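You operate a simulated robot arm through the tools that you are given. There is no shell and no other tool. Be economical: measure what you need, move in short steps, check, and stop when the job is done.

The job below is to be done with a simulated robot arm. You get a single attempt, and the scene is never put back.

Task
Draw the curtain aside and wipe the smears off the window pane.
Fine: wet the purple cloth in the WATER tray, and put it back.

It is judged by the outcome, as a careful person would: the job done as asked, and still so three seconds after it is handed in. It fails if anything else is knocked over, pushed out of place, dropped, spilled or broken. Flat cloth is picked up by pressing the open fingertips on it (5 to 10 N) and closing them slowly along it; thin cloth reads only 2 to 8 mm in the jaws.

Robot
A 7-joint arm with a two-finger parallel gripper, fixed in place. Base frame: the origin is at the foot of the arm, x ahead of it, y to its left, z up. Lengths are in m, angles in degrees, forces in N, time in s.
With the tool pointing down near the work surface it reaches from about 0.34 to 0.78 m from the base axis. Its first joint turns from -166.0 to 166.0 degrees. Payload 3.91 kg.
The TCP is the grasp point between the finger pads, 0.03 m short of the fingertips. In the tool frame z runs along the fingers and y along their closing line. Largest opening 0.11 m; finger width 0.02, thickness 0.01; the body of the gripper, 0.048 by 0.112 m, starts 0.055 m behind the TCP.
Orientation is that of the tool frame in the base frame, as a unit quaternion [w, x, y, z]. With the fingers straight down and closing along the base's y, the tool's x points along the base's -x, its y along +y and its z along -z.

Tools
- The arm moves only by the tool play_rows. Its arguments are lists of equal length, an entry for each row: "slide": the shift along the tool's x, y, z in m, a list of three; "dr": the turn, a rotation vector about the tool's x, y, z in degrees, a list of three; "hand": the finger opening in m, from 0 to 0.11. In form: {"slide": [[x, y, z], ...], "dr": [[rx, ry, rz], ...], "hand": [hand, ...]}. A call has 1 to 8 rows; each row shifts and turns the commanded pose from where the row before left it, along the tool's axes as they then stand. A row lasts 0.2 s, in which the tool goes at most 0.05 m and 8.6 degrees; a call with a longer step from one row to the next is refused whole, and so is a gripper value outside its range. A pose out of reach is approached as far as the arm can. The call stops where the force on the tool passes 40 N (or 10 N more than at its start, if that is more) or the arm is blocked; 0.2 s more then pass. The fingers move at their own pace (about 0.153 m/s each) and stop on an object; they squeeze with about 32 N. The grip force told is the motor's: it shows also when the fingers shut on nothing. Time passes only in rows, and 0.2 s behind the last, so rows that do not move let the fingers close. The reply holds the time, the measured pose of the TCP, the force on the tool along the base axes, the opening and the grip force, in the units named above and with some noise.
- Cameras (640 x 400 px; columns grow to the right, rows downward): "scene" is fixed at [0.0457, -0.6479, 1.7813]; the picture's right is [0.73, -0.68, 0.00], its down [-0.29, -0.32, -0.90] and it looks along [0.61, 0.66, -0.43] (base axes); focal length 311 px, centre (320, 200). "wrist" rides on the gripper at [0.077, 0.007, -0.115] in the tool frame; the picture's right is [-0.09, 1.00, 0.00], its down [-0.80, -0.07, -0.59] and it looks along [-0.59, -0.05, 0.80] (tool axes); focal length 270 px, centre (320, 200). There is no depth. A picture from a camera that has moved, and an enlarged one, comes with that camera's place and axes in the base frame and with its lens. The place of the scene camera against the robot may be out by one fixed shift of up to 0.012 m in any direction.
- capture(camera): a new picture of that camera. The clock stands still meanwhile.
- lift_body(by): slides the trunk up (or, below 0, down) by that many m; the arm rides with it, the base frame stays. It gives what a move gives, with no picture.
- zoom(camera, box): a new picture of the part [left, top, right, bottom] of that camera's present view, enlarged. The clock stands still meanwhile.
- close_job(): hands the job in; it is judged then, once.

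Go step by step. Nothing tells you positions but the pictures and the camera data: compare them with the known pose of the tool, close in by small moves and look again before you grip or let go. The budget is 120 turns and 76 pictures, counting those below and the enlarged ones. Unless the task says otherwise, let go and move clear before handing in, and close with one line.

The tools are called after "Call:" as a command line: name --argument value ..., lists and objects as JSON in quotes. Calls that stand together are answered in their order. play_rows: Moves the arm, as the interface text tells. Its arguments: {"type":"object","properties":{"slide":{"type":"array","items":{"type":"array","items":{"type":"number"}}},"dr":{"type":"array","items":{"type":"array","items":{"type":"number"}}},"hand":{"type":"array","items":{"type":"number"}}},"required":["slide","dr","hand"]} The other tools are called the same way: lift_body (by) slides the trunk up or down; capture (camera) takes a picture; zoom (camera, box) takes an enlarged picture of a part of a camera's view; close_job () hands the job in.

At the start:

```text
t: 0.0
tool_pos: [0.3344, 0.029, 1.4887]
orientation: [0.001, 0.0, 1.0, 0.0]
force: [0.3, -0.2, -0.2]
grip_width: 0.1099
finger_force: 0.1
trunk travel left (down, up): [-0.575, 0.035]
```

scene: 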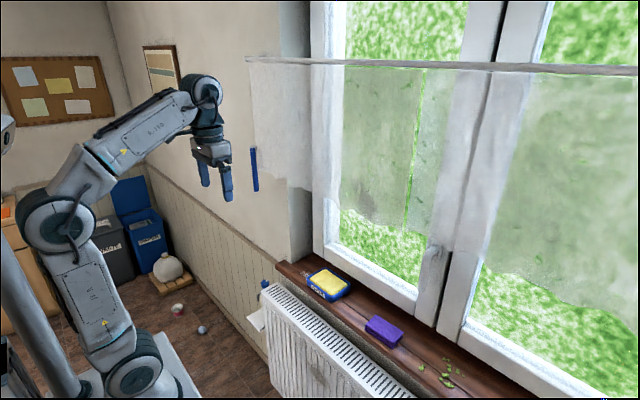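
wrist: 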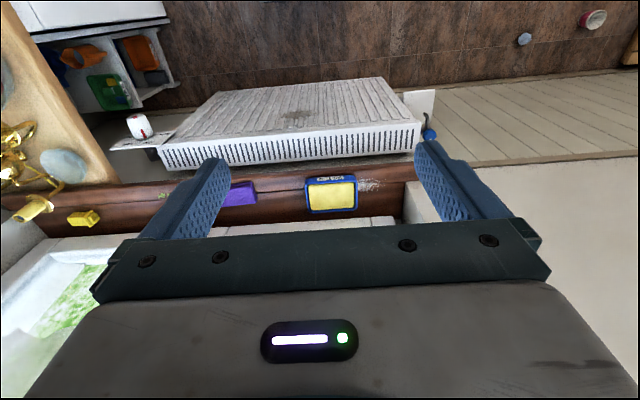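

I see a sill with a yellow sponge in a blue tray and a purple cloth/block, and a translucent curtain on a rod in front of the window. I'll enlarge the details first.

Call:
zoom --camera "scene" --box '[240, 220, 480, 400]'

Call:
zoom --camera "scene" --box '[220, 30, 640, 292]'

Call:
zoom --camera "wrist" --box '[0, 80, 460, 300]'

```text
2.22 times, centred on (360, 310) of scene
camera zoom: at [0.0457, -0.6479, 1.7813], right [0.73, -0.68, 0.0], down [-0.29, -0.32, -0.9], along [0.61, 0.66, -0.43], focal length 692 px, centre (231, -44)
```

zoom: 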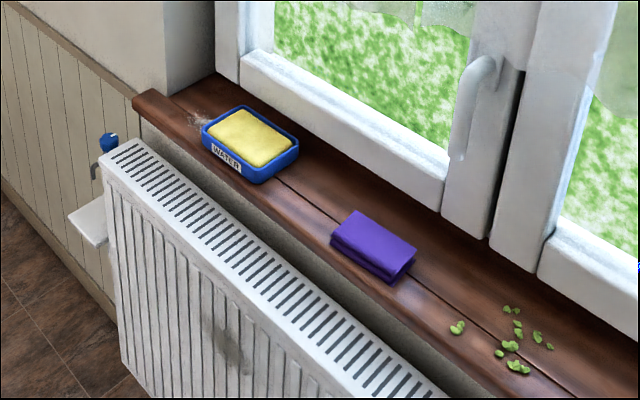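

```text
1.52 times, centred on (430, 161) of scene
camera zoom: at [0.0457, -0.6479, 1.7813], right [0.73, -0.68, 0.0], down [-0.29, -0.32, -0.9], along [0.61, 0.66, -0.43], focal length 474 px, centre (152, 259)
```

zoom: 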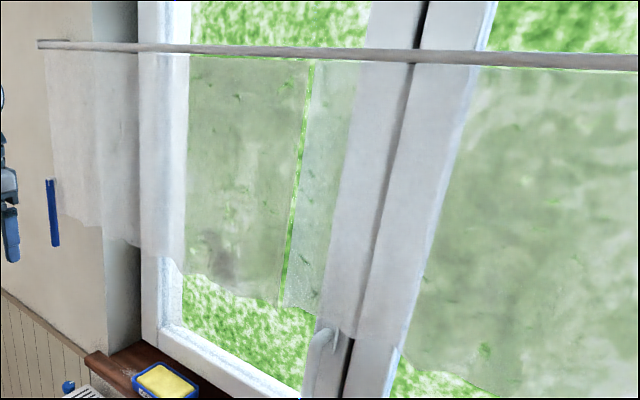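

```text
1.39 times, centred on (230, 190) of wrist
camera zoom: at [0.2594, 0.0364, 1.6031], right [0.09, 1.0, 0.0], down [0.8, -0.07, 0.6], along [0.59, -0.05, -0.8], focal length 376 px, centre (445, 214)
```

zoom: 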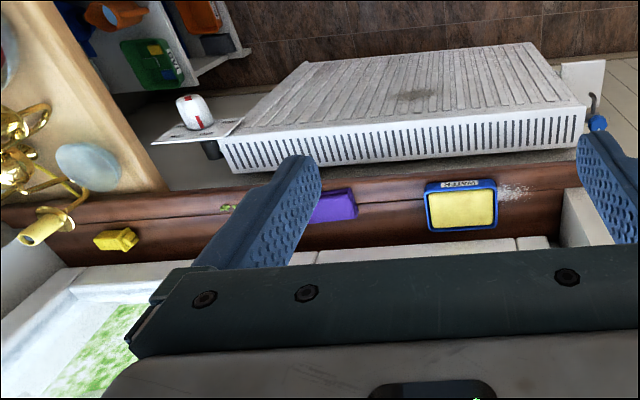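

The sill sits at x≈0.65–0.83, with the tray near (0.72, 0.03) and the cloth near (0.70, −0.245). The curtain's plane is still uncertain, so I'll pitch the tool forward to look at it with the wrist camera.

Call:
play_rows --slide '[[-0.01, 0, 0], [-0.01, 0, 0], [-0.01, 0, 0], [-0.01, 0, 0], [-0.01, 0, 0.005], [-0.01, 0, 0.005]]' --dr '[[0, -8.5, 0], [0, -8.5, 0], [0, -8.5, 0], [0, -8.5, 0], [0, -8.5, 0], [0, -8.5, 0]]' --hand '[0.11, 0.11, 0.11, 0.11, 0.11, 0.11]'

Call:
capture --camera "wrist"

Call:
capture --camera "scene"

```text
t: 1.4
tool_pos: [0.396, 0.0299, 1.5044]
orientation: [0.433, 0.0, 0.902, 0.0]
force: [-0.8, 0.4, 0.1]
grip_width: 0.1101
finger_force: 0.1
trunk travel left (down, up): [-0.575, 0.035]
```

```text
70 pictures are left
camera wrist: at [0.259, 0.036, 1.5147], right [0.06, 1.0, 0.07], down [0.04, -0.07, 1.0], along [1.0, -0.05, -0.04], focal length 270 px, centre (320, 200)
```

wrist: 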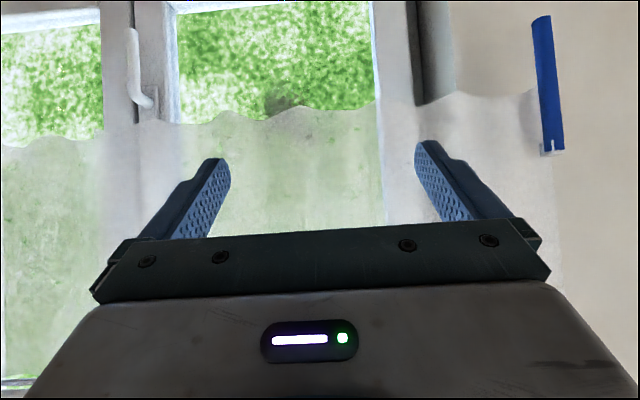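

```text
69 pictures are left
```

scene: 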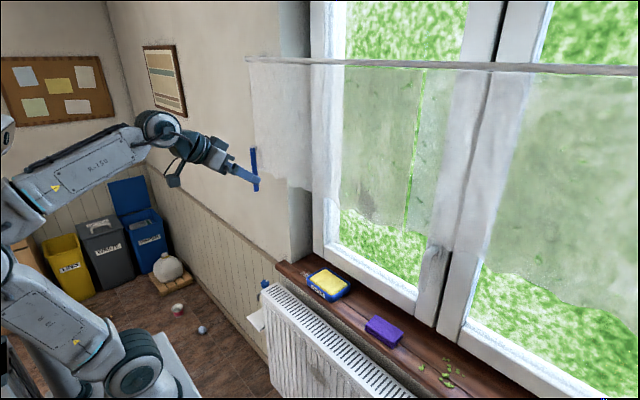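

The wrist view is upside down: there's a grey smear on the left pane near the curtain's lower hem, and a blue vertical bar on the wall near (0.60, 0.30, 1.30–1.47) that may be a hold-back. I'll look closer at both.

Call:
zoom --camera "wrist" --box '[440, 0, 640, 200]'

Call:
zoom --camera "scene" --box '[230, 120, 330, 220]'

Call:
zoom --camera "wrist" --box '[180, 0, 440, 240]'

Call:
zoom --camera "scene" --box '[320, 60, 460, 250]'

```text
2.00 times, centred on (540, 100) of wrist
camera zoom: at [0.259, 0.036, 1.5147], right [0.06, 1.0, 0.07], down [0.04, -0.07, 1.0], along [1.0, -0.05, -0.04], focal length 541 px, centre (-120, 400)
```

zoom: 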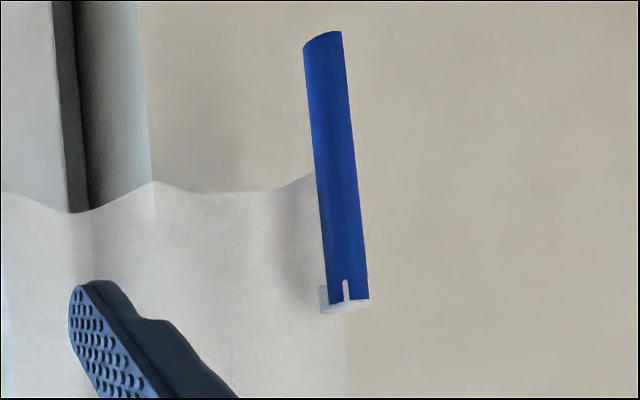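

```text
4.00 times, centred on (280, 170) of scene
camera zoom: at [0.0457, -0.6479, 1.7813], right [0.73, -0.68, 0.0], down [-0.29, -0.32, -0.9], along [0.61, 0.66, -0.43], focal length 1246 px, centre (480, 320)
```

zoom: 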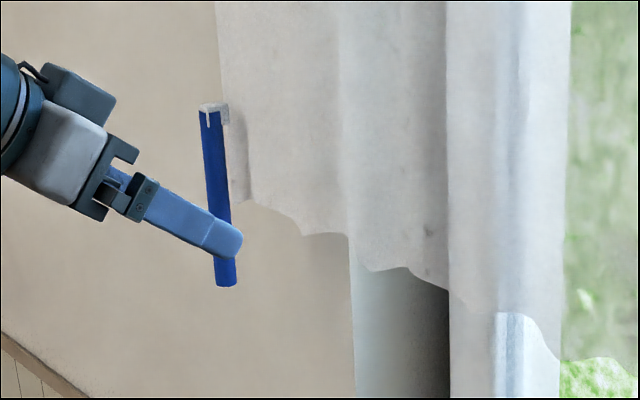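

```text
1.67 times, centred on (310, 120) of wrist
camera zoom: at [0.259, 0.036, 1.5147], right [0.06, 1.0, 0.07], down [0.04, -0.07, 1.0], along [1.0, -0.05, -0.04], focal length 450 px, centre (337, 333)
```

zoom: 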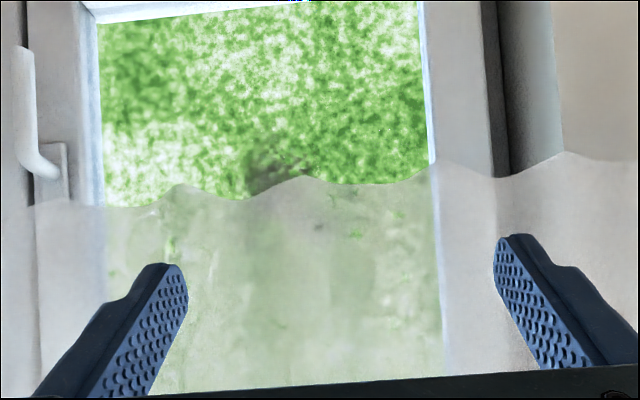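

```text
2.11 times, centred on (390, 155) of scene
camera zoom: at [0.0457, -0.6479, 1.7813], right [0.73, -0.68, 0.0], down [-0.29, -0.32, -0.9], along [0.61, 0.66, -0.43], focal length 656 px, centre (173, 295)
```

zoom: 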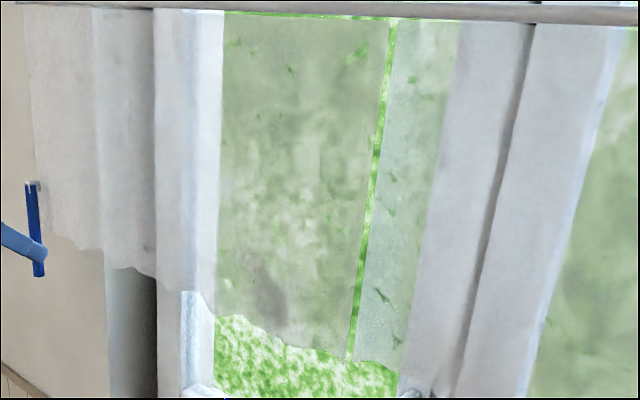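

The bar looks like a hold-back: it hangs from a white bracket and stands off the wall. I'll shift left and down to see it and the pane from another angle.

Call:
play_rows --slide '[[0.018, 0.04, 0.015], [0.018, 0.04, 0.015], [0.018, 0.04, 0.015], [0.018, 0.04, 0.015]]' --dr '[[0, 0, 0], [0, 0, 0], [0, 0, 0], [0, 0, 0]]' --hand '[0.11, 0.11, 0.11, 0.11]'

Call:
capture --camera "wrist"

```text
t: 2.4
tool_pos: [0.3981, 0.1901, 1.4071]
orientation: [0.431, 0.001, 0.902, 0.0]
force: [-0.4, 1.1, -0.2]
grip_width: 0.1099
finger_force: 0.0
trunk travel left (down, up): [-0.575, 0.035]
```

```text
64 pictures are left
camera wrist: at [0.2614, 0.1965, 1.4182], right [0.06, 1.0, 0.07], down [0.04, -0.07, 1.0], along [1.0, -0.05, -0.04], focal length 270 px, centre (320, 200)
```

wrist: 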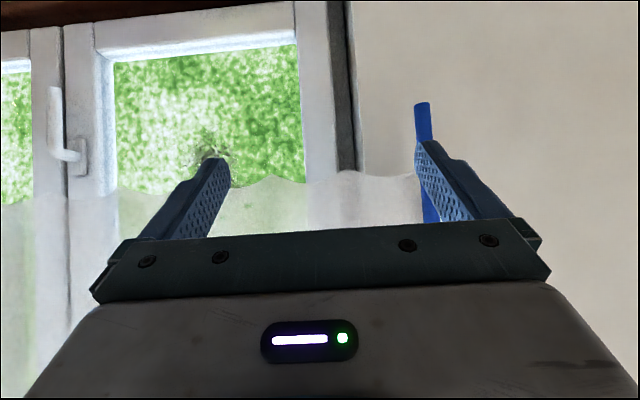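

I'll lower the trunk and pitch the tool up, so I see the hook, curtain and pane from below.

Call:
lift_body --by -0.25

Call:
play_rows --slide '[[0, 0, 0.03], [0, 0, 0.03], [0, 0, 0.02], [0, 0, 0.0]]' --dr '[[0, -8.5, 0], [0, -8.5, 0], [0, -8.5, 0], [0, -8.5, 0]]' --hand '[0.11, 0.11, 0.11, 0.11]'

Call:
capture --camera "wrist"

Call:
capture --camera "scene"

```text
t: 5.0
tool_pos: [0.4019, 0.1864, 1.1536]
orientation: [0.427, 0.002, 0.904, 0.0]
force: [0.0, -0.5, 0.2]
grip_width: 0.1098
finger_force: 0.0
trunk travel left (down, up): [-0.325, 0.285]
```

```text
t: 5.7
tool_pos: [0.4239, 0.2759, 1.0898]
orientation: [0.534, -0.086, 0.834, 0.11]
force: [-0.2, -0.6, 0.4]
grip_width: 0.11
finger_force: 0.1
trunk travel left (down, up): [-0.325, 0.285]
stopped in row 3: the arm was blocked; the commanded pose is now the measured one
```

```text
63 pictures are left
camera wrist: at [0.291, 0.2491, 1.0669], right [-0.23, 0.96, 0.17], down [-0.17, -0.21, 0.96], along [0.96, 0.19, 0.21], focal length 270 px, centre (320, 200)
```

wrist: 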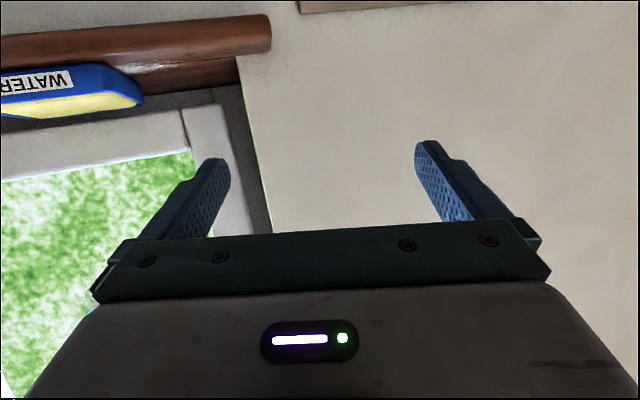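

```text
62 pictures are left
```

scene: 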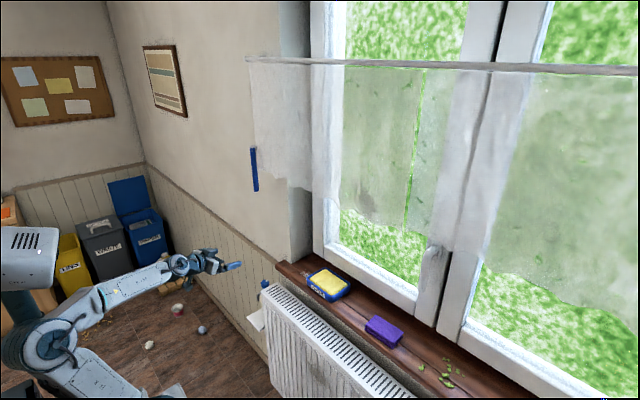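

The arm folded too close to its base and the tool skewed. I'll extend it forward and up and straighten the yaw.

Call:
play_rows --slide '[[-0.024, -0.014, 0.0015], [-0.024, -0.014, 0.0015], [-0.024, -0.014, 0.0015], [-0.024, -0.014, 0.0015]]' --dr '[[3.65, -0.4, 1.6], [3.65, -0.4, 1.6], [3.65, -0.4, 1.6], [3.65, -0.4, 1.6]]' --hand '[0.11, 0.11, 0.11, 0.11]'

Call:
lift_body --by 0.07

Call:
capture --camera "wrist"

```text
t: 6.6
tool_pos: [0.4315, 0.2948, 1.1494]
orientation: [0.526, -0.057, 0.843, 0.101]
force: [0.3, -0.9, -0.8]
grip_width: 0.1099
finger_force: 0.0
trunk travel left (down, up): [-0.325, 0.285]
stopped in row 4: the arm was blocked; the commanded pose is now the measured one
```

```text
t: 7.7
tool_pos: [0.4322, 0.2939, 1.2157]
orientation: [0.525, -0.056, 0.844, 0.1]
force: [-0.2, 1.1, 0.6]
grip_width: 0.1101
finger_force: 0.0
trunk travel left (down, up): [-0.395, 0.215]
```

```text
61 pictures are left
camera wrist: at [0.2973, 0.2754, 1.1971], right [-0.16, 0.97, 0.19], down [-0.15, -0.21, 0.97], along [0.98, 0.13, 0.18], focal length 270 px, centre (320, 200)
```

wrist: 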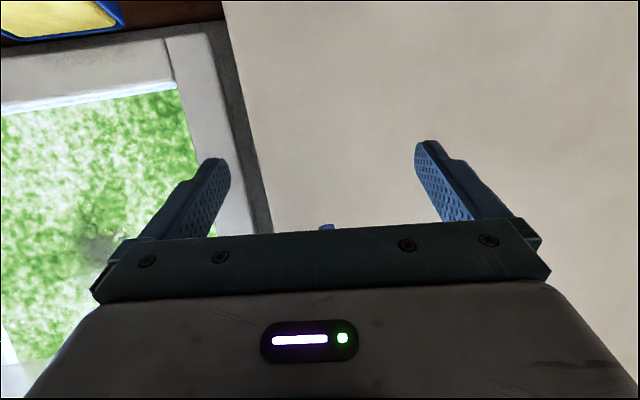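

A joint limit is pulling the arm left, so I'll unwind: pitch down a bit, come back toward the centre and go forward.

Call:
play_rows --slide '[[-0.009, -0.043, 0.008], [-0.009, -0.043, 0.008], [-0.009, -0.043, 0.008], [-0.009, -0.043, 0.008], [-0.009, -0.04, 0.008], [-0.009, -0.04, 0.01]]' --dr '[[2, 5, 1], [3, 5, 1.6], [3, 5, 1.6], [3, 5, 1.6], [2, 0, 0.7], [0, 0, 0]]' --hand '[0.11, 0.11, 0.11, 0.11, 0.11, 0.11]'

Call:
capture --camera "scene"

```text
t: 9.1
tool_pos: [0.521, 0.0438, 1.2067]
orientation: [0.37, 0.033, 0.928, 0.018]
force: [-0.7, 0.2, 0.1]
grip_width: 0.1099
finger_force: 0.1
trunk travel left (down, up): [-0.395, 0.215]
```

```text
60 pictures are left
```

scene: 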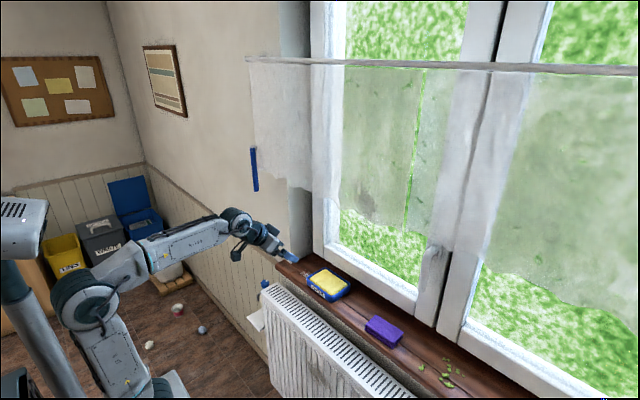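

Unwound. Now I'll pitch up again from this extended position and look.

Call:
play_rows --slide '[[0, 0, 0.0], [0, 0, 0], [0, 0, 0.0], [0, 0, 0.0]]' --dr '[[-1, -8, 0], [-1, -8, 0], [-1, -8, 0], [-1, -8, 0]]' --hand '[0.11, 0.11, 0.11, 0.11]'

Call:
capture --camera "wrist"

```text
t: 10.1
tool_pos: [0.5209, 0.0462, 1.2084]
orientation: [0.614, 0.023, 0.788, 0.04]
force: [-0.1, 0.3, 0.8]
grip_width: 0.1099
finger_force: 0.0
trunk travel left (down, up): [-0.395, 0.215]
```

```text
59 pictures are left
camera wrist: at [0.3922, 0.0566, 1.1616], right [0.01, 0.98, 0.18], down [-0.38, -0.16, 0.91], along [0.93, -0.08, 0.37], focal length 270 px, centre (320, 200)
```

wrist: 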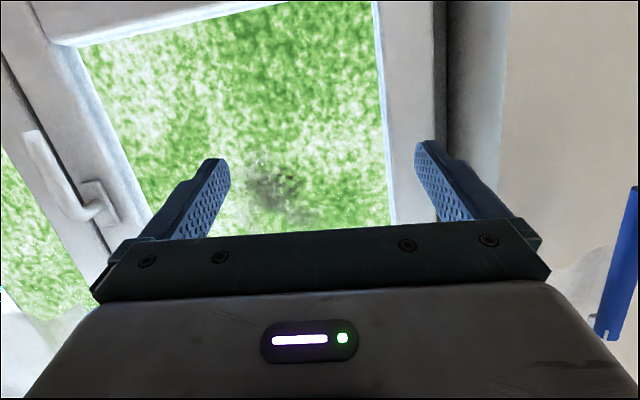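

The smear is clear now: around (0.86, −0.07, 1.3), with lighter specks toward +y. I'll zoom on the smear and on the hook.

Call:
zoom --camera "wrist" --box '[540, 160, 640, 360]'

Call:
zoom --camera "wrist" --box '[180, 130, 440, 240]'

```text
2.00 times, centred on (590, 260) of wrist
camera zoom: at [0.3922, 0.0566, 1.1616], right [0.01, 0.98, 0.18], down [-0.38, -0.16, 0.91], along [0.93, -0.08, 0.37], focal length 541 px, centre (-220, 80)
```

zoom: 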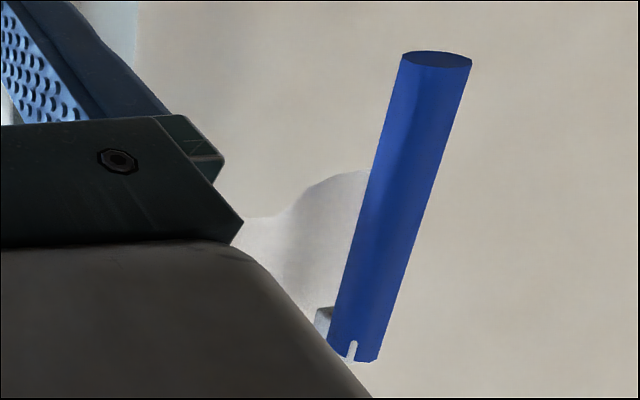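

```text
2.46 times, centred on (310, 185) of wrist
camera zoom: at [0.3922, 0.0566, 1.1616], right [0.01, 0.98, 0.18], down [-0.38, -0.16, 0.91], along [0.93, -0.08, 0.37], focal length 665 px, centre (345, 237)
```

zoom: 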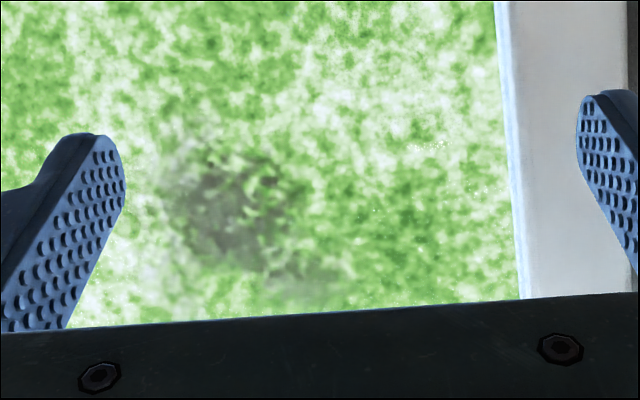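

The bar is a 2 cm cylinder hanging from a small tab fixed to the curtain's left edge, at about (0.594, 0.302, z 1.30–1.47). That makes it the curtain's draw handle. I'll level the tool and approach the lower part of it.

Call:
play_rows --slide '[[-0.02, 0.037, -0.001], [-0.02, 0.037, -0.001], [-0.02, 0.037, -0.001], [-0.02, 0.037, -0.001], [-0.02, 0.037, -0.001], [-0.02, 0.037, -0.001]]' --dr '[[-2.2, -2.4, -0.9], [-2.2, -2.4, -0.9], [-2.2, -2.4, -0.9], [-2.2, -2.4, -0.9], [-2.2, -2.4, -0.9], [-2.2, -2.4, -0.9]]' --hand '[0.08, 0.08, 0.08, 0.08, 0.08, 0.08]'

Call:
capture --camera "wrist"

Call:
capture --camera "scene"

```text
t: 11.5
tool_pos: [0.5225, 0.2607, 1.3253]
orientation: [0.684, -0.072, 0.714, 0.13]
force: [-0.1, -0.7, -0.3]
grip_width: 0.0799
finger_force: 0.1
trunk travel left (down, up): [-0.395, 0.215]
```

```text
56 pictures are left
camera wrist: at [0.4075, 0.2404, 1.2521], right [-0.27, 0.95, 0.17], down [-0.51, -0.3, 0.81], along [0.82, 0.13, 0.56], focal length 270 px, centre (320, 200)
```

wrist: 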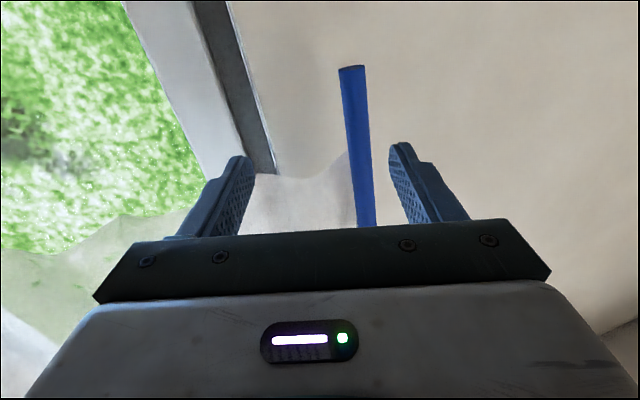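

```text
55 pictures are left
```

scene: 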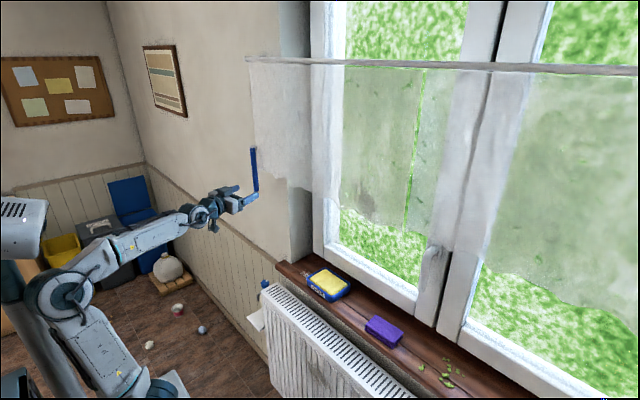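

The bar lies slightly right of the gripper's centre line. I'll shift 2.8 cm sideways, then advance most of the way.

Call:
play_rows --slide '[[0, 0.028, 0], [0, 0, 0.03], [0, 0, 0.03]]' --dr '[[0, 0, -2.5], [0, 0, -2.5], [0, 0, 0]]' --hand '[0.08, 0.08, 0.08]'

Call:
capture --camera "wrist"

Call:
zoom --camera "scene" --box '[200, 130, 300, 230]'

```text
t: 12.3
tool_pos: [0.5623, 0.2979, 1.3438]
orientation: [0.71, -0.106, 0.693, 0.065]
force: [0.2, -1.4, 0.4]
grip_width: 0.0802
finger_force: 0.1
trunk travel left (down, up): [-0.395, 0.215]
```

```text
54 pictures are left
camera wrist: at [0.4523, 0.272, 1.2637], right [-0.24, 0.97, 0.03], down [-0.58, -0.17, 0.79], along [0.77, 0.18, 0.61], focal length 270 px, centre (320, 200)
```

wrist: 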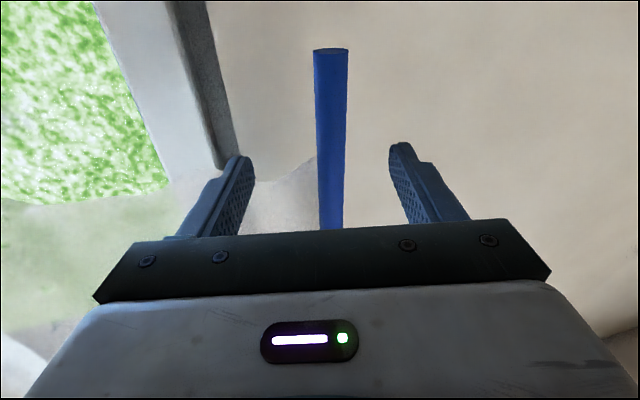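

```text
4.00 times, centred on (250, 180) of scene
camera zoom: at [0.0457, -0.6479, 1.7813], right [0.73, -0.68, 0.0], down [-0.29, -0.32, -0.9], along [0.61, 0.66, -0.43], focal length 1246 px, centre (600, 280)
```

zoom: 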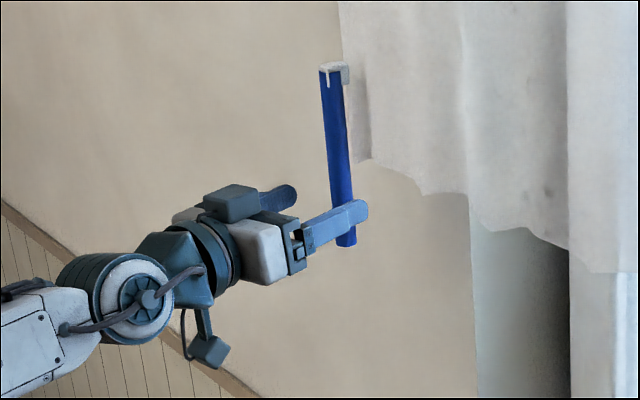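

The bar is centred between the fingers. I'll advance 3.5 cm and close.

Call:
play_rows --slide '[[0, 0, 0.035], [0, 0, 0], [0, 0, 0], [0, 0, 0], [0, 0, 0]]' --dr '[[0, 0, 0], [0, 0, 0], [0, 0, 0], [0, 0, 0], [0, 0, 0]]' --hand '[0.08, 0.06, 0.04, 0.01, 0.01]'

Call:
zoom --camera "scene" --box '[200, 130, 300, 230]'

```text
t: 13.5
tool_pos: [0.5931, 0.3115, 1.3427]
orientation: [0.71, -0.108, 0.693, 0.067]
force: [-0.6, 1.2, -0.6]
grip_width: 0.0204
finger_force: 44.9
trunk travel left (down, up): [-0.395, 0.215]
```

```text
4.00 times, centred on (250, 180) of scene
camera zoom: at [0.0457, -0.6479, 1.7813], right [0.73, -0.68, 0.0], down [-0.29, -0.32, -0.9], along [0.61, 0.66, -0.43], focal length 1246 px, centre (600, 280)
```

zoom: 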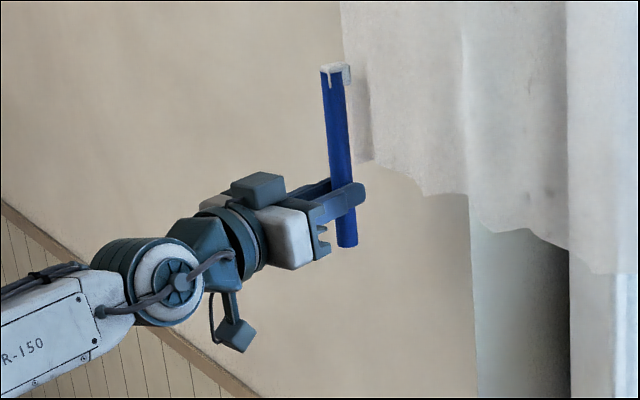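

I've gripped the handle at 20 mm. Next I'll try a short pull to the right (−y) and watch the force.

Call:
play_rows --slide '[[0.001, -0.0194, -0.0049], [0.001, -0.0194, -0.0049], [0.001, -0.0194, -0.0049]]' --dr '[[0, 0, 0], [0, 0, 0], [0, 0, 0]]' --hand '[0.01, 0.01, 0.01]'

Call:
capture --camera "scene"

```text
t: 14.3
tool_pos: [0.5936, 0.248, 1.343]
orientation: [0.709, -0.108, 0.694, 0.065]
force: [1.0, -1.7, -5.3]
grip_width: 0.0205
finger_force: 45.1
trunk travel left (down, up): [-0.395, 0.215]
```

```text
51 pictures are left
```

scene: 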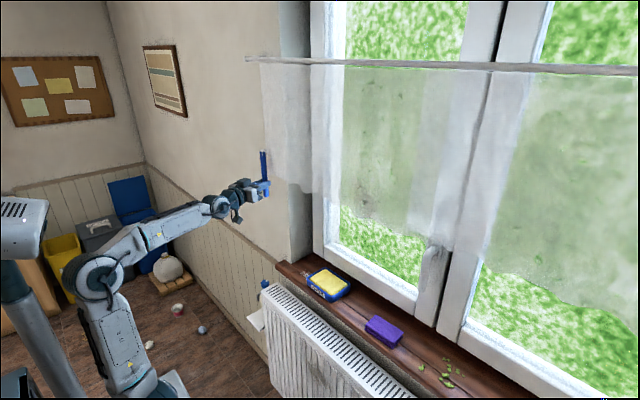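

The curtain's left edge follows the handle with low force, so it draws to the right. I'll continue.

Call:
play_rows --slide '[[0.002, -0.0387, -0.0098], [0.002, -0.0387, -0.0098], [0.002, -0.0387, -0.0098], [0.002, -0.0387, -0.0098], [0.002, -0.0387, -0.0098], [0.002, -0.0387, -0.0098], [0.002, -0.0387, -0.0098]]' --dr '[[0, 0, 0], [0, 0, 0], [0, 0, 0], [0, 0, 0], [0, 0, 0], [0, 0, 0], [0, 0, 0]]' --hand '[0.01, 0.01, 0.01, 0.01, 0.01, 0.01, 0.01]'

Call:
capture --camera "scene"

```text
t: 14.9
tool_pos: [0.5932, 0.1794, 1.3427]
orientation: [0.708, -0.104, 0.695, 0.062]
force: [-11.1, -0.1, -2.3]
grip_width: 0.0205
finger_force: 45.0
trunk travel left (down, up): [-0.395, 0.215]
stopped in row 2: the force on the tool passed its limit (the readings are from after the stop); the commanded pose is now the measured one
```

```text
50 pictures are left
```

scene: 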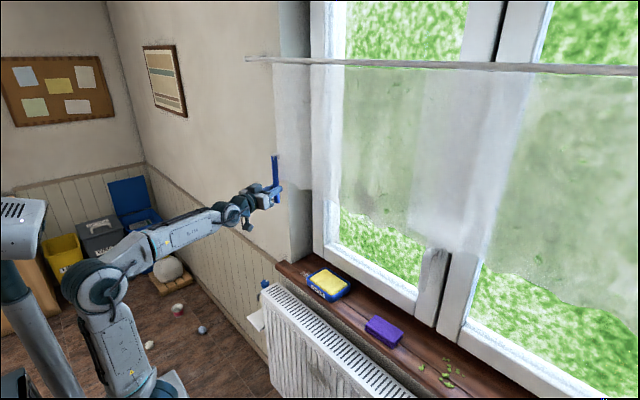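

The fast pull tripped the force limit; the curtain has viscous drag, so I'll go slower.

Call:
play_rows --slide '[[0.001, -0.0194, -0.0049], [0.001, -0.0194, -0.0049], [0.001, -0.0194, -0.0049], [0.001, -0.0194, -0.0049], [0.001, -0.0194, -0.0049], [0.001, -0.0194, -0.0049], [0.001, -0.0194, -0.0049], [0.001, -0.0194, -0.0049]]' --dr '[[0, 0, 0], [0, 0, 0], [0, 0, 0], [0, 0, 0], [0, 0, 0], [0, 0, 0], [0, 0, 0], [0, 0, 0]]' --hand '[0.01, 0.01, 0.01, 0.01, 0.01, 0.01, 0.01, 0.01]'

```text
t: 16.7
tool_pos: [0.5934, 0.0153, 1.3424]
orientation: [0.708, -0.103, 0.696, 0.061]
force: [-5.3, -1.3, -11.7]
grip_width: 0.0207
finger_force: 45.0
trunk travel left (down, up): [-0.395, 0.215]
```

It's moving fine at this pace, so I'll carry on.

Call:
play_rows --slide '[[0.001, -0.0194, -0.0049], [0.001, -0.0194, -0.0049], [0.001, -0.0194, -0.0049], [0.001, -0.0194, -0.0049], [0.001, -0.0194, -0.0049], [0.001, -0.0194, -0.0049], [0.001, -0.0194, -0.0049], [0.001, -0.0194, -0.0049]]' --dr '[[0, 0, 0], [0, 0, 0], [0, 0, 0], [0, 0, 0], [0, 0, 0], [0, 0, 0], [0, 0, 0], [0, 0, 0]]' --hand '[0.01, 0.01, 0.01, 0.01, 0.01, 0.01, 0.01, 0.01]'

Call:
capture --camera "scene"

```text
t: 18.5
tool_pos: [0.5931, -0.1459, 1.3433]
orientation: [0.707, -0.104, 0.697, 0.061]
force: [7.0, -0.5, -14.8]
grip_width: 0.0205
finger_force: 45.0
trunk travel left (down, up): [-0.395, 0.215]
```

```text
49 pictures are left
```

scene: 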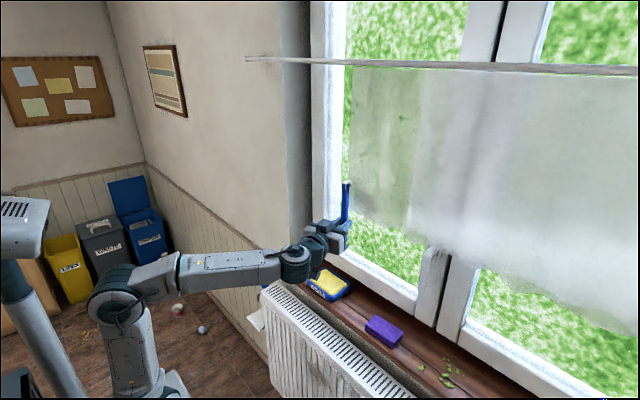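

Still moving smoothly. One more stretch to about y = −0.31.

Call:
play_rows --slide '[[0.001, -0.0194, -0.0049], [0.001, -0.0194, -0.0049], [0.001, -0.0194, -0.0049], [0.001, -0.0194, -0.0049], [0.001, -0.0194, -0.0049], [0.001, -0.0194, -0.0049], [0.001, -0.0194, -0.0049], [0.001, -0.0194, -0.0049]]' --dr '[[0, 0, 0], [0, 0, 0], [0, 0, 0], [0, 0, 0], [0, 0, 0], [0, 0, 0], [0, 0, 0], [0, 0, 0]]' --hand '[0.01, 0.01, 0.01, 0.01, 0.01, 0.01, 0.01, 0.01]'

Call:
capture --camera "scene"

```text
t: 20.2
tool_pos: [0.5941, -0.2876, 1.3417]
orientation: [0.705, -0.11, 0.697, 0.071]
force: [2.1, 11.7, -3.9]
grip_width: 0.0204
finger_force: 44.4
trunk travel left (down, up): [-0.395, 0.215]
stopped in row 8: the force on the tool passed its limit (the readings are from after the stop); the commanded pose is now the measured one
```

```text
48 pictures are left
```

scene: 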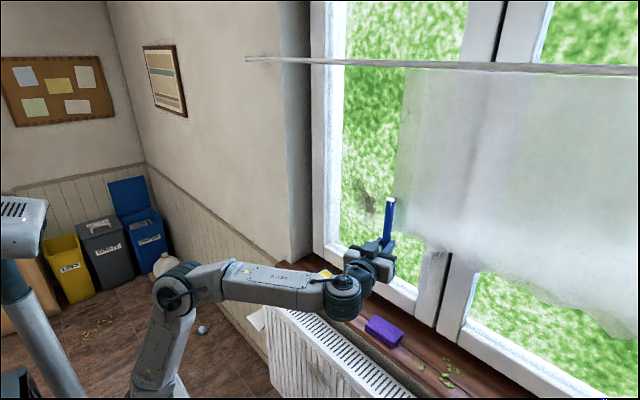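

The curtain is at its stop and the smear is uncovered. I'll open the fingers and back straight off.

Call:
play_rows --slide '[[0, 0, 0], [0, 0, 0], [0, 0, -0.02], [0, 0, -0.03], [0, 0, -0.03], [0, 0, -0.02]]' --dr '[[0, 0, 0], [0, 0, 0], [0, 0, 0], [0, 0, 0], [0, 0, 0], [0, 0, 0]]' --hand '[0.07, 0.07, 0.07, 0.07, 0.07, 0.07]'

Call:
capture --camera "scene"

Call:
capture --camera "wrist"

```text
t: 21.6
tool_pos: [0.4928, -0.3176, 1.3435]
orientation: [0.706, -0.109, 0.697, 0.067]
force: [-0.5, -1.3, 0.3]
grip_width: 0.07
finger_force: 0.0
trunk travel left (down, up): [-0.395, 0.215]
```

```text
47 pictures are left
```

scene: 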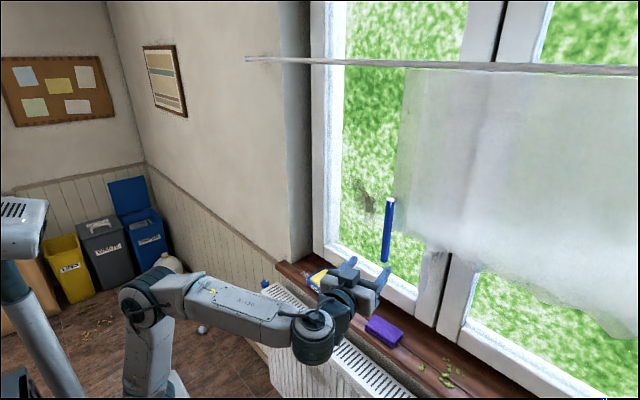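

```text
46 pictures are left
camera wrist: at [0.3832, -0.3442, 1.2645], right [-0.25, 0.97, 0.03], down [-0.58, -0.17, 0.8], along [0.78, 0.18, 0.6], focal length 270 px, centre (320, 200)
```

wrist: 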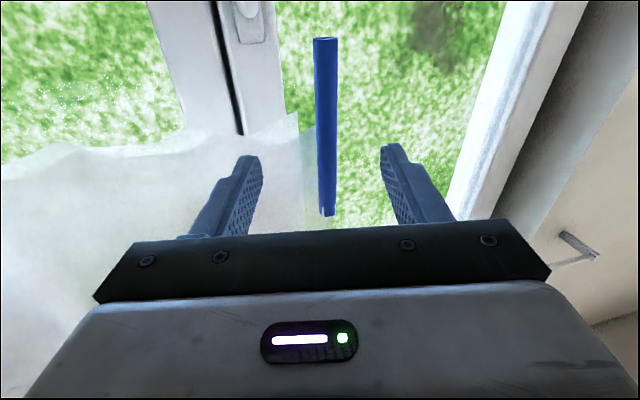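

The curtain stays put and the handle hangs at about (0.60, −0.29), bottom z≈1.29. Now I'll lower the trunk and tilt the tool down to look at the cloth and tray.

Call:
lift_body --by -0.18

Call:
play_rows --slide '[[0, 0.01, 0], [0, 0.01, 0], [0, 0.01, 0], [0, 0.01, 0], [0, 0.01, 0], [0, 0.01, 0]]' --dr '[[2, 7.5, 0], [2, 7.5, 0], [2, 7.5, 0], [2, 7.5, 0], [2, 7.5, 0], [2, 7.5, 0]]' --hand '[0.11, 0.11, 0.11, 0.11, 0.11, 0.11]'

Call:
capture --camera "wrist"

Call:
capture --camera "scene"

```text
t: 23.6
tool_pos: [0.494, -0.3177, 1.1637]
orientation: [0.706, -0.109, 0.697, 0.066]
force: [-1.3, 0.0, -1.2]
grip_width: 0.0699
finger_force: 0.1
trunk travel left (down, up): [-0.215, 0.395]
```

```text
t: 25.0
tool_pos: [0.4835, -0.2605, 1.1582]
orientation: [0.393, -0.052, 0.916, -0.052]
force: [-0.4, -0.1, -0.1]
grip_width: 0.11
finger_force: 0.1
trunk travel left (down, up): [-0.215, 0.395]
```

```text
45 pictures are left
camera wrist: at [0.3484, -0.2577, 1.1809], right [0.01, 1.0, -0.07], down [0.12, 0.07, 0.99], along [0.99, -0.01, -0.12], focal length 270 px, centre (320, 200)
```

wrist: 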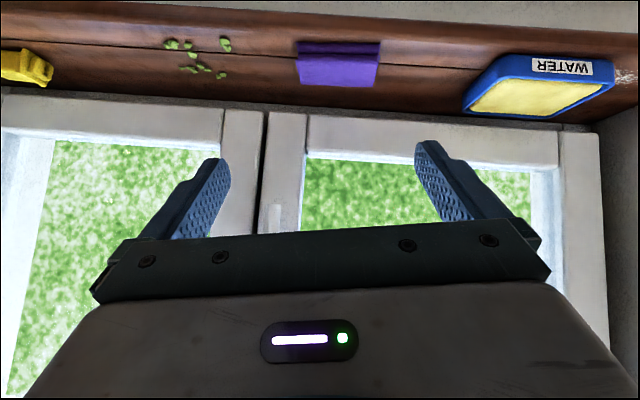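

```text
44 pictures are left
```

scene: 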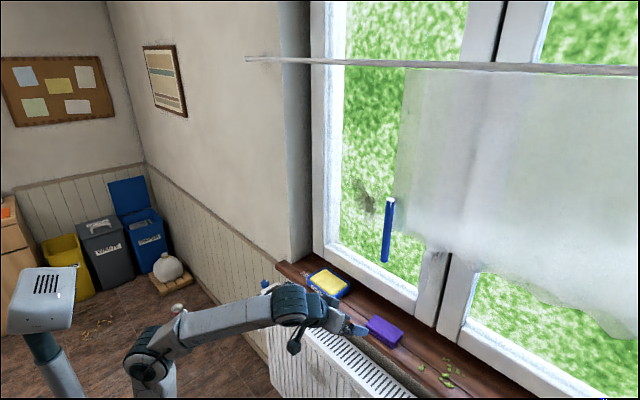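

Good view. I'll zoom on the cloth and on the tray.

Call:
zoom --camera "wrist" --box '[270, 10, 430, 110]'

Call:
zoom --camera "wrist" --box '[450, 30, 640, 140]'

Call:
zoom --camera "scene" --box '[290, 255, 430, 365]'

```text
4.00 times, centred on (350, 60) of wrist
camera zoom: at [0.3484, -0.2577, 1.1809], right [0.01, 1.0, -0.07], down [0.12, 0.07, 0.99], along [0.99, -0.01, -0.12], focal length 1081 px, centre (200, 760)
```

zoom: 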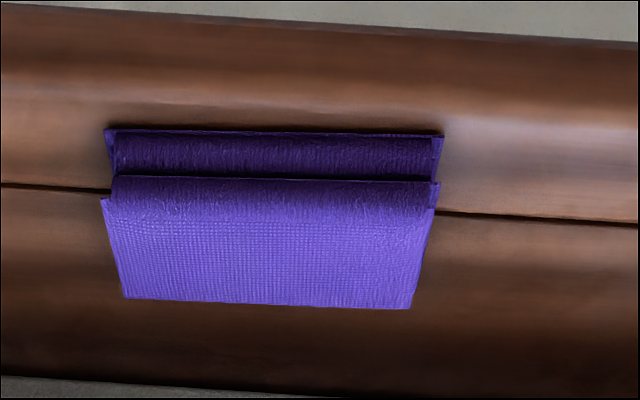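

```text
3.37 times, centred on (545, 85) of wrist
camera zoom: at [0.3484, -0.2577, 1.1809], right [0.01, 1.0, -0.07], down [0.12, 0.07, 0.99], along [0.99, -0.01, -0.12], focal length 910 px, centre (-438, 587)
```

zoom: 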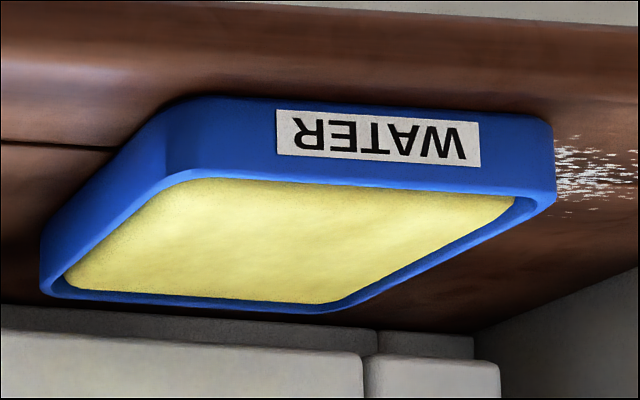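

```text
3.64 times, centred on (360, 310) of scene
camera zoom: at [0.0457, -0.6479, 1.7813], right [0.73, -0.68, 0.0], down [-0.29, -0.32, -0.9], along [0.61, 0.66, -0.43], focal length 1132 px, centre (174, -200)
```

zoom: 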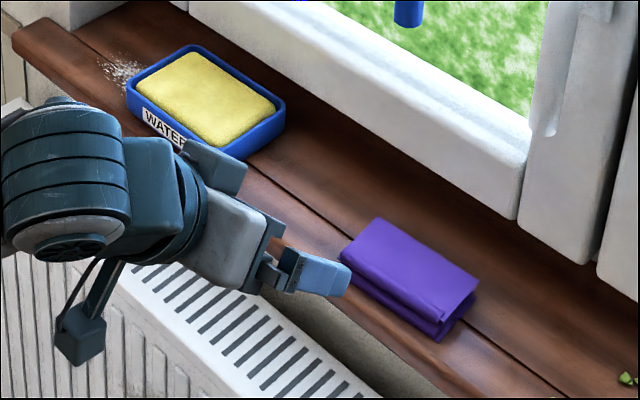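

The cloth is folded, spanning x 0.672–0.737, y −0.305…−0.197 and about 2.4 cm thick. The tray spans x 0.67–0.77, y −0.04…0.095, with its rim at z≈0.972. I'll grip the cloth across x with the tool vertical, so first I'll turn the tool down, away from the handle.

Call:
play_rows --slide '[[0, 0.025, 0], [0, 0.025, 0], [0, 0.025, 0], [0, 0.025, 0], [0, 0.025, 0], [0, 0.025, 0]]' --dr '[[-0.9, 7.8, 1], [-0.9, 7.8, 1], [-0.9, 7.8, 1], [-0.9, 7.8, 1], [-0.9, 7.8, 1], [-0.9, 7.8, 1]]' --hand '[0.11, 0.11, 0.11, 0.11, 0.11, 0.11]'

Call:
play_rows --slide '[[-0.01, 0, 0], [-0.01, 0, 0], [-0.01, 0, 0], [-0.01, 0, 0], [0, 0, 0], [0, 0, 0], [0, 0, 0]]' --dr '[[0, 0, 8.2], [0, 0, 8.2], [0, 0, 8.2], [0, 0, 8.2], [0, 0, 8.2], [0, 0, 8.2], [0, 0, 8.2]]' --hand '[0.11, 0.11, 0.11, 0.11, 0.11, 0.11, 0.11]'

Call:
capture --camera "scene"

```text
t: 26.4
tool_pos: [0.4489, -0.1143, 1.1349]
orientation: [0.04, -0.011, 0.999, -0.033]
force: [0.0, 0.8, -0.1]
grip_width: 0.1103
finger_force: 0.1
out of reach, approached as far as the arm can: row 5, 6
trunk travel left (down, up): [-0.215, 0.395]
```

```text
t: 28.0
tool_pos: [0.4274, -0.132, 1.0868]
orientation: [0.054, 0.427, 0.902, -0.011]
force: [0.8, -0.3, 0.4]
grip_width: 0.11
finger_force: 0.0
out of reach, approached as far as the arm can: row 2, 3, 4, 5, 6, 7
trunk travel left (down, up): [-0.215, 0.395]
```

```text
40 pictures are left
```

scene: 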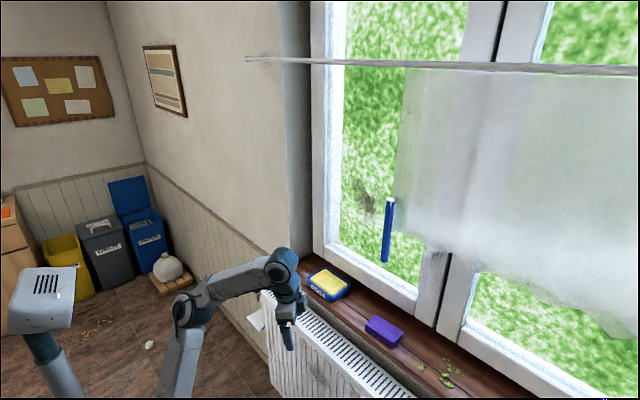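

The low trunk puts this pose at the arm's limit. I'll raise the trunk a little and finish the turn.

Call:
lift_body --by 0.1

Call:
play_rows --slide '[[0, 0, 0.015], [0, 0, 0.015], [0, 0, 0.015], [0, 0, 0.015]]' --dr '[[0, 0, 8.2], [0, 0, 8.2], [0, 0, 8.2], [0, 0, 8.2]]' --hand '[0.11, 0.11, 0.11, 0.11]'

Call:
capture --camera "wrist"

```text
t: 29.4
tool_pos: [0.4281, -0.1326, 1.1856]
orientation: [0.054, 0.426, 0.903, -0.012]
force: [0.6, 0.2, -0.3]
grip_width: 0.11
finger_force: 0.1
trunk travel left (down, up): [-0.315, 0.295]
```

```text
t: 30.4
tool_pos: [0.3731, -0.17, 1.069]
orientation: [0.057, 0.664, 0.746, 0.004]
force: [0.5, -0.8, -0.7]
grip_width: 0.1101
finger_force: 0.1
out of reach, approached as far as the arm can: row 1, 2, 3, 4
trunk travel left (down, up): [-0.315, 0.295]
```

```text
39 pictures are left
camera wrist: at [0.3626, -0.0846, 1.1761], right [1.0, 0.03, 0.09], down [-0.03, -0.76, 0.65], along [0.09, -0.65, -0.76], focal length 270 px, centre (320, 200)
```

wrist: 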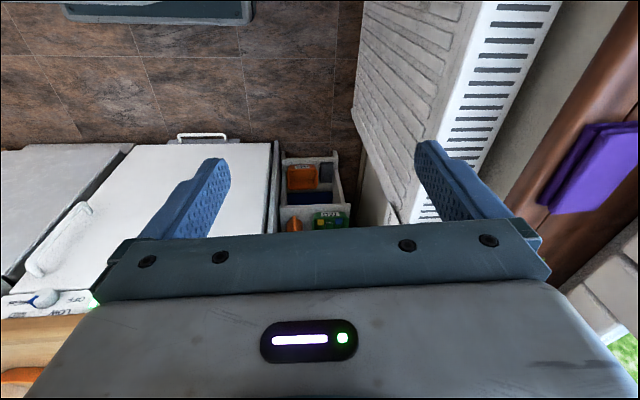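

Tool-down poses evidently need a higher trunk. I'll raise it by 0.2 and then check the arm's shape.

Call:
lift_body --by 0.2

Call:
play_rows --slide '[[0, 0, 0.03], [0, 0, 0.03], [0, 0, 0.03], [0, 0, 0.03]]' --dr '[[0, 0, 0], [0, 0, 0], [0, 0, 0], [0, 0, 0]]' --hand '[0.11, 0.11, 0.11, 0.11]'

Call:
capture --camera "scene"

```text
t: 32.5
tool_pos: [0.3735, -0.1679, 1.2689]
orientation: [0.056, 0.664, 0.746, 0.004]
force: [-0.2, -0.3, 0.4]
grip_width: 0.11
finger_force: 0.1
trunk travel left (down, up): [-0.515, 0.095]
```

```text
t: 33.5
tool_pos: [0.3854, -0.1759, 1.1486]
orientation: [0.056, 0.663, 0.746, 0.003]
force: [-0.8, 0.2, -0.7]
grip_width: 0.1102
finger_force: 0.1
trunk travel left (down, up): [-0.515, 0.095]
```

```text
38 pictures are left
```

scene: 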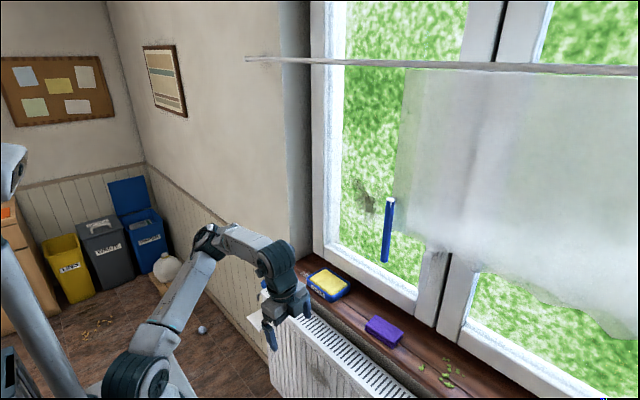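

The arm is within reach again. I'll straighten the tool and move low toward the cloth, stopping short to look.

Call:
play_rows --slide '[[-0.008, 0.038, 0.015], [-0.008, 0.038, 0.015], [-0.009, 0.04, 0.013], [-0.01, 0.04, 0.013], [-0.01, 0.04, 0.013], [-0.01, 0.04, 0.01]]' --dr '[[2.2, 2.3, 3.5], [2.2, 2.3, 3.5], [0, 0, 0], [0, 0, 0], [0, 0, 0], [0, 0, 0]]' --hand '[0.11, 0.11, 0.11, 0.11, 0.11, 0.11]'

Call:
capture --camera "scene"

Call:
capture --camera "wrist"

```text
t: 34.9
tool_pos: [0.4329, -0.2583, 1.0496]
orientation: [0.0, 0.707, 0.707, 0.005]
force: [-0.7, -0.9, 0.7]
grip_width: 0.1099
finger_force: 0.0
out of reach, approached as far as the arm can: row 1, 2, 3, 4, 5, 6
trunk travel left (down, up): [-0.515, 0.095]
```

```text
37 pictures are left
```

scene: 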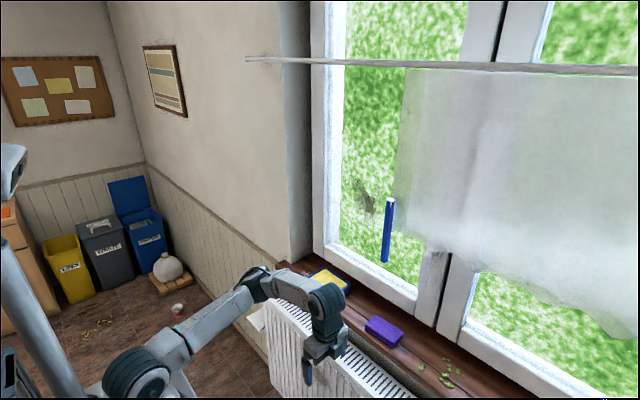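

```text
36 pictures are left
camera wrist: at [0.4392, -0.1826, 1.1638], right [1.0, -0.09, 0.01], down [-0.08, -0.8, 0.59], along [-0.05, -0.59, -0.81], focal length 270 px, centre (320, 200)
```

wrist: 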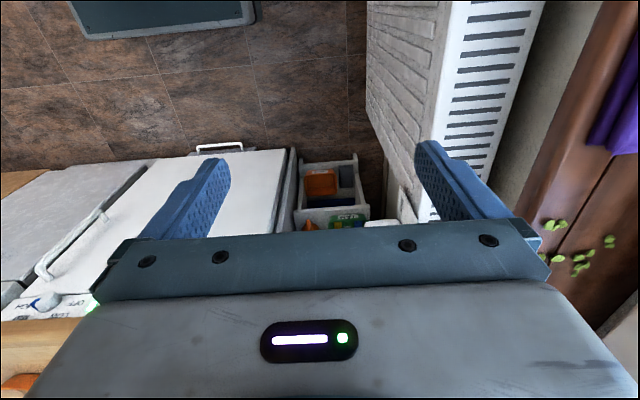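

The arm isn't stretched, so a wrist limit in this yaw must be stopping it. I'll turn the yaw back and see whether the reach returns.

Call:
play_rows --slide '[[0, 0, 0], [0, 0, 0], [0, 0, 0], [0, 0, 0], [0, 0, 0], [0, 0, 0]]' --dr '[[0, 0, -8.2], [0, 0, -8.2], [0, 0, -8.2], [0, 0, -8.2], [0, 0, -8.2], [0, 0, -8.2]]' --hand '[0.11, 0.11, 0.11, 0.11, 0.11, 0.11]'

```text
t: 36.3
tool_pos: [0.432, -0.259, 1.051]
orientation: [0.003, 0.349, 0.937, 0.005]
force: [-0.2, 0.6, 0.4]
grip_width: 0.1099
finger_force: 0.0
trunk travel left (down, up): [-0.515, 0.095]
```

No error now: the commanded pose had been reset to the reached one. I'll test a forward move at this intermediate yaw.

Call:
play_rows --slide '[[-0.03, 0.026, 0], [-0.03, 0.026, 0], [-0.03, 0.026, 0]]' --dr '[[0, 0, 0], [0, 0, 0], [0, 0, 0]]' --hand '[0.11, 0.11, 0.11]'

Call:
capture --camera "scene"

```text
t: 37.1
tool_pos: [0.5528, -0.2596, 1.0504]
orientation: [0.002, 0.352, 0.936, 0.005]
force: [0.4, 0.7, 1.0]
grip_width: 0.1101
finger_force: 0.1
trunk travel left (down, up): [-0.515, 0.095]
```

```text
35 pictures are left
```

scene: 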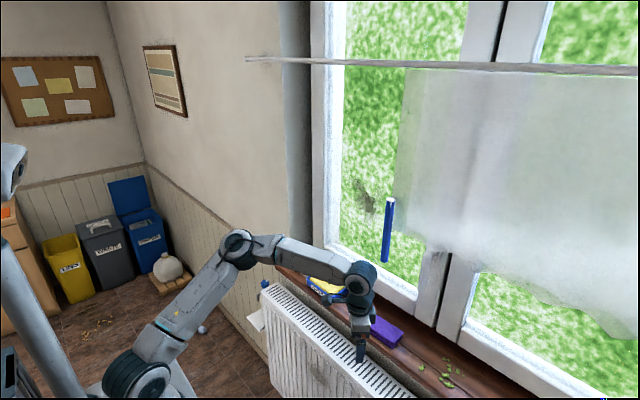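

Reach is fine here. I'll descend a bit and retry the 90° yaw from this extended position, without moving forward.

Call:
play_rows --slide '[[0, 0, 0.01], [0, 0, 0.01], [0, 0, 0.01], [0, 0, 0.01], [0, 0, 0], [0, 0, 0]]' --dr '[[0, 0, 8], [0, 0, 8], [0, 0, 8], [0, 0, 8], [0, 0, 8], [0, 0, 8]]' --hand '[0.11, 0.11, 0.11, 0.11, 0.11, 0.11]'

```text
t: 38.5
tool_pos: [0.5508, -0.2592, 1.0171]
orientation: [0.002, 0.566, 0.824, 0.005]
force: [-0.7, 0.5, 0.3]
grip_width: 0.1101
finger_force: 0.1
out of reach, approached as far as the arm can: row 4, 5, 6
trunk travel left (down, up): [-0.515, 0.095]
```

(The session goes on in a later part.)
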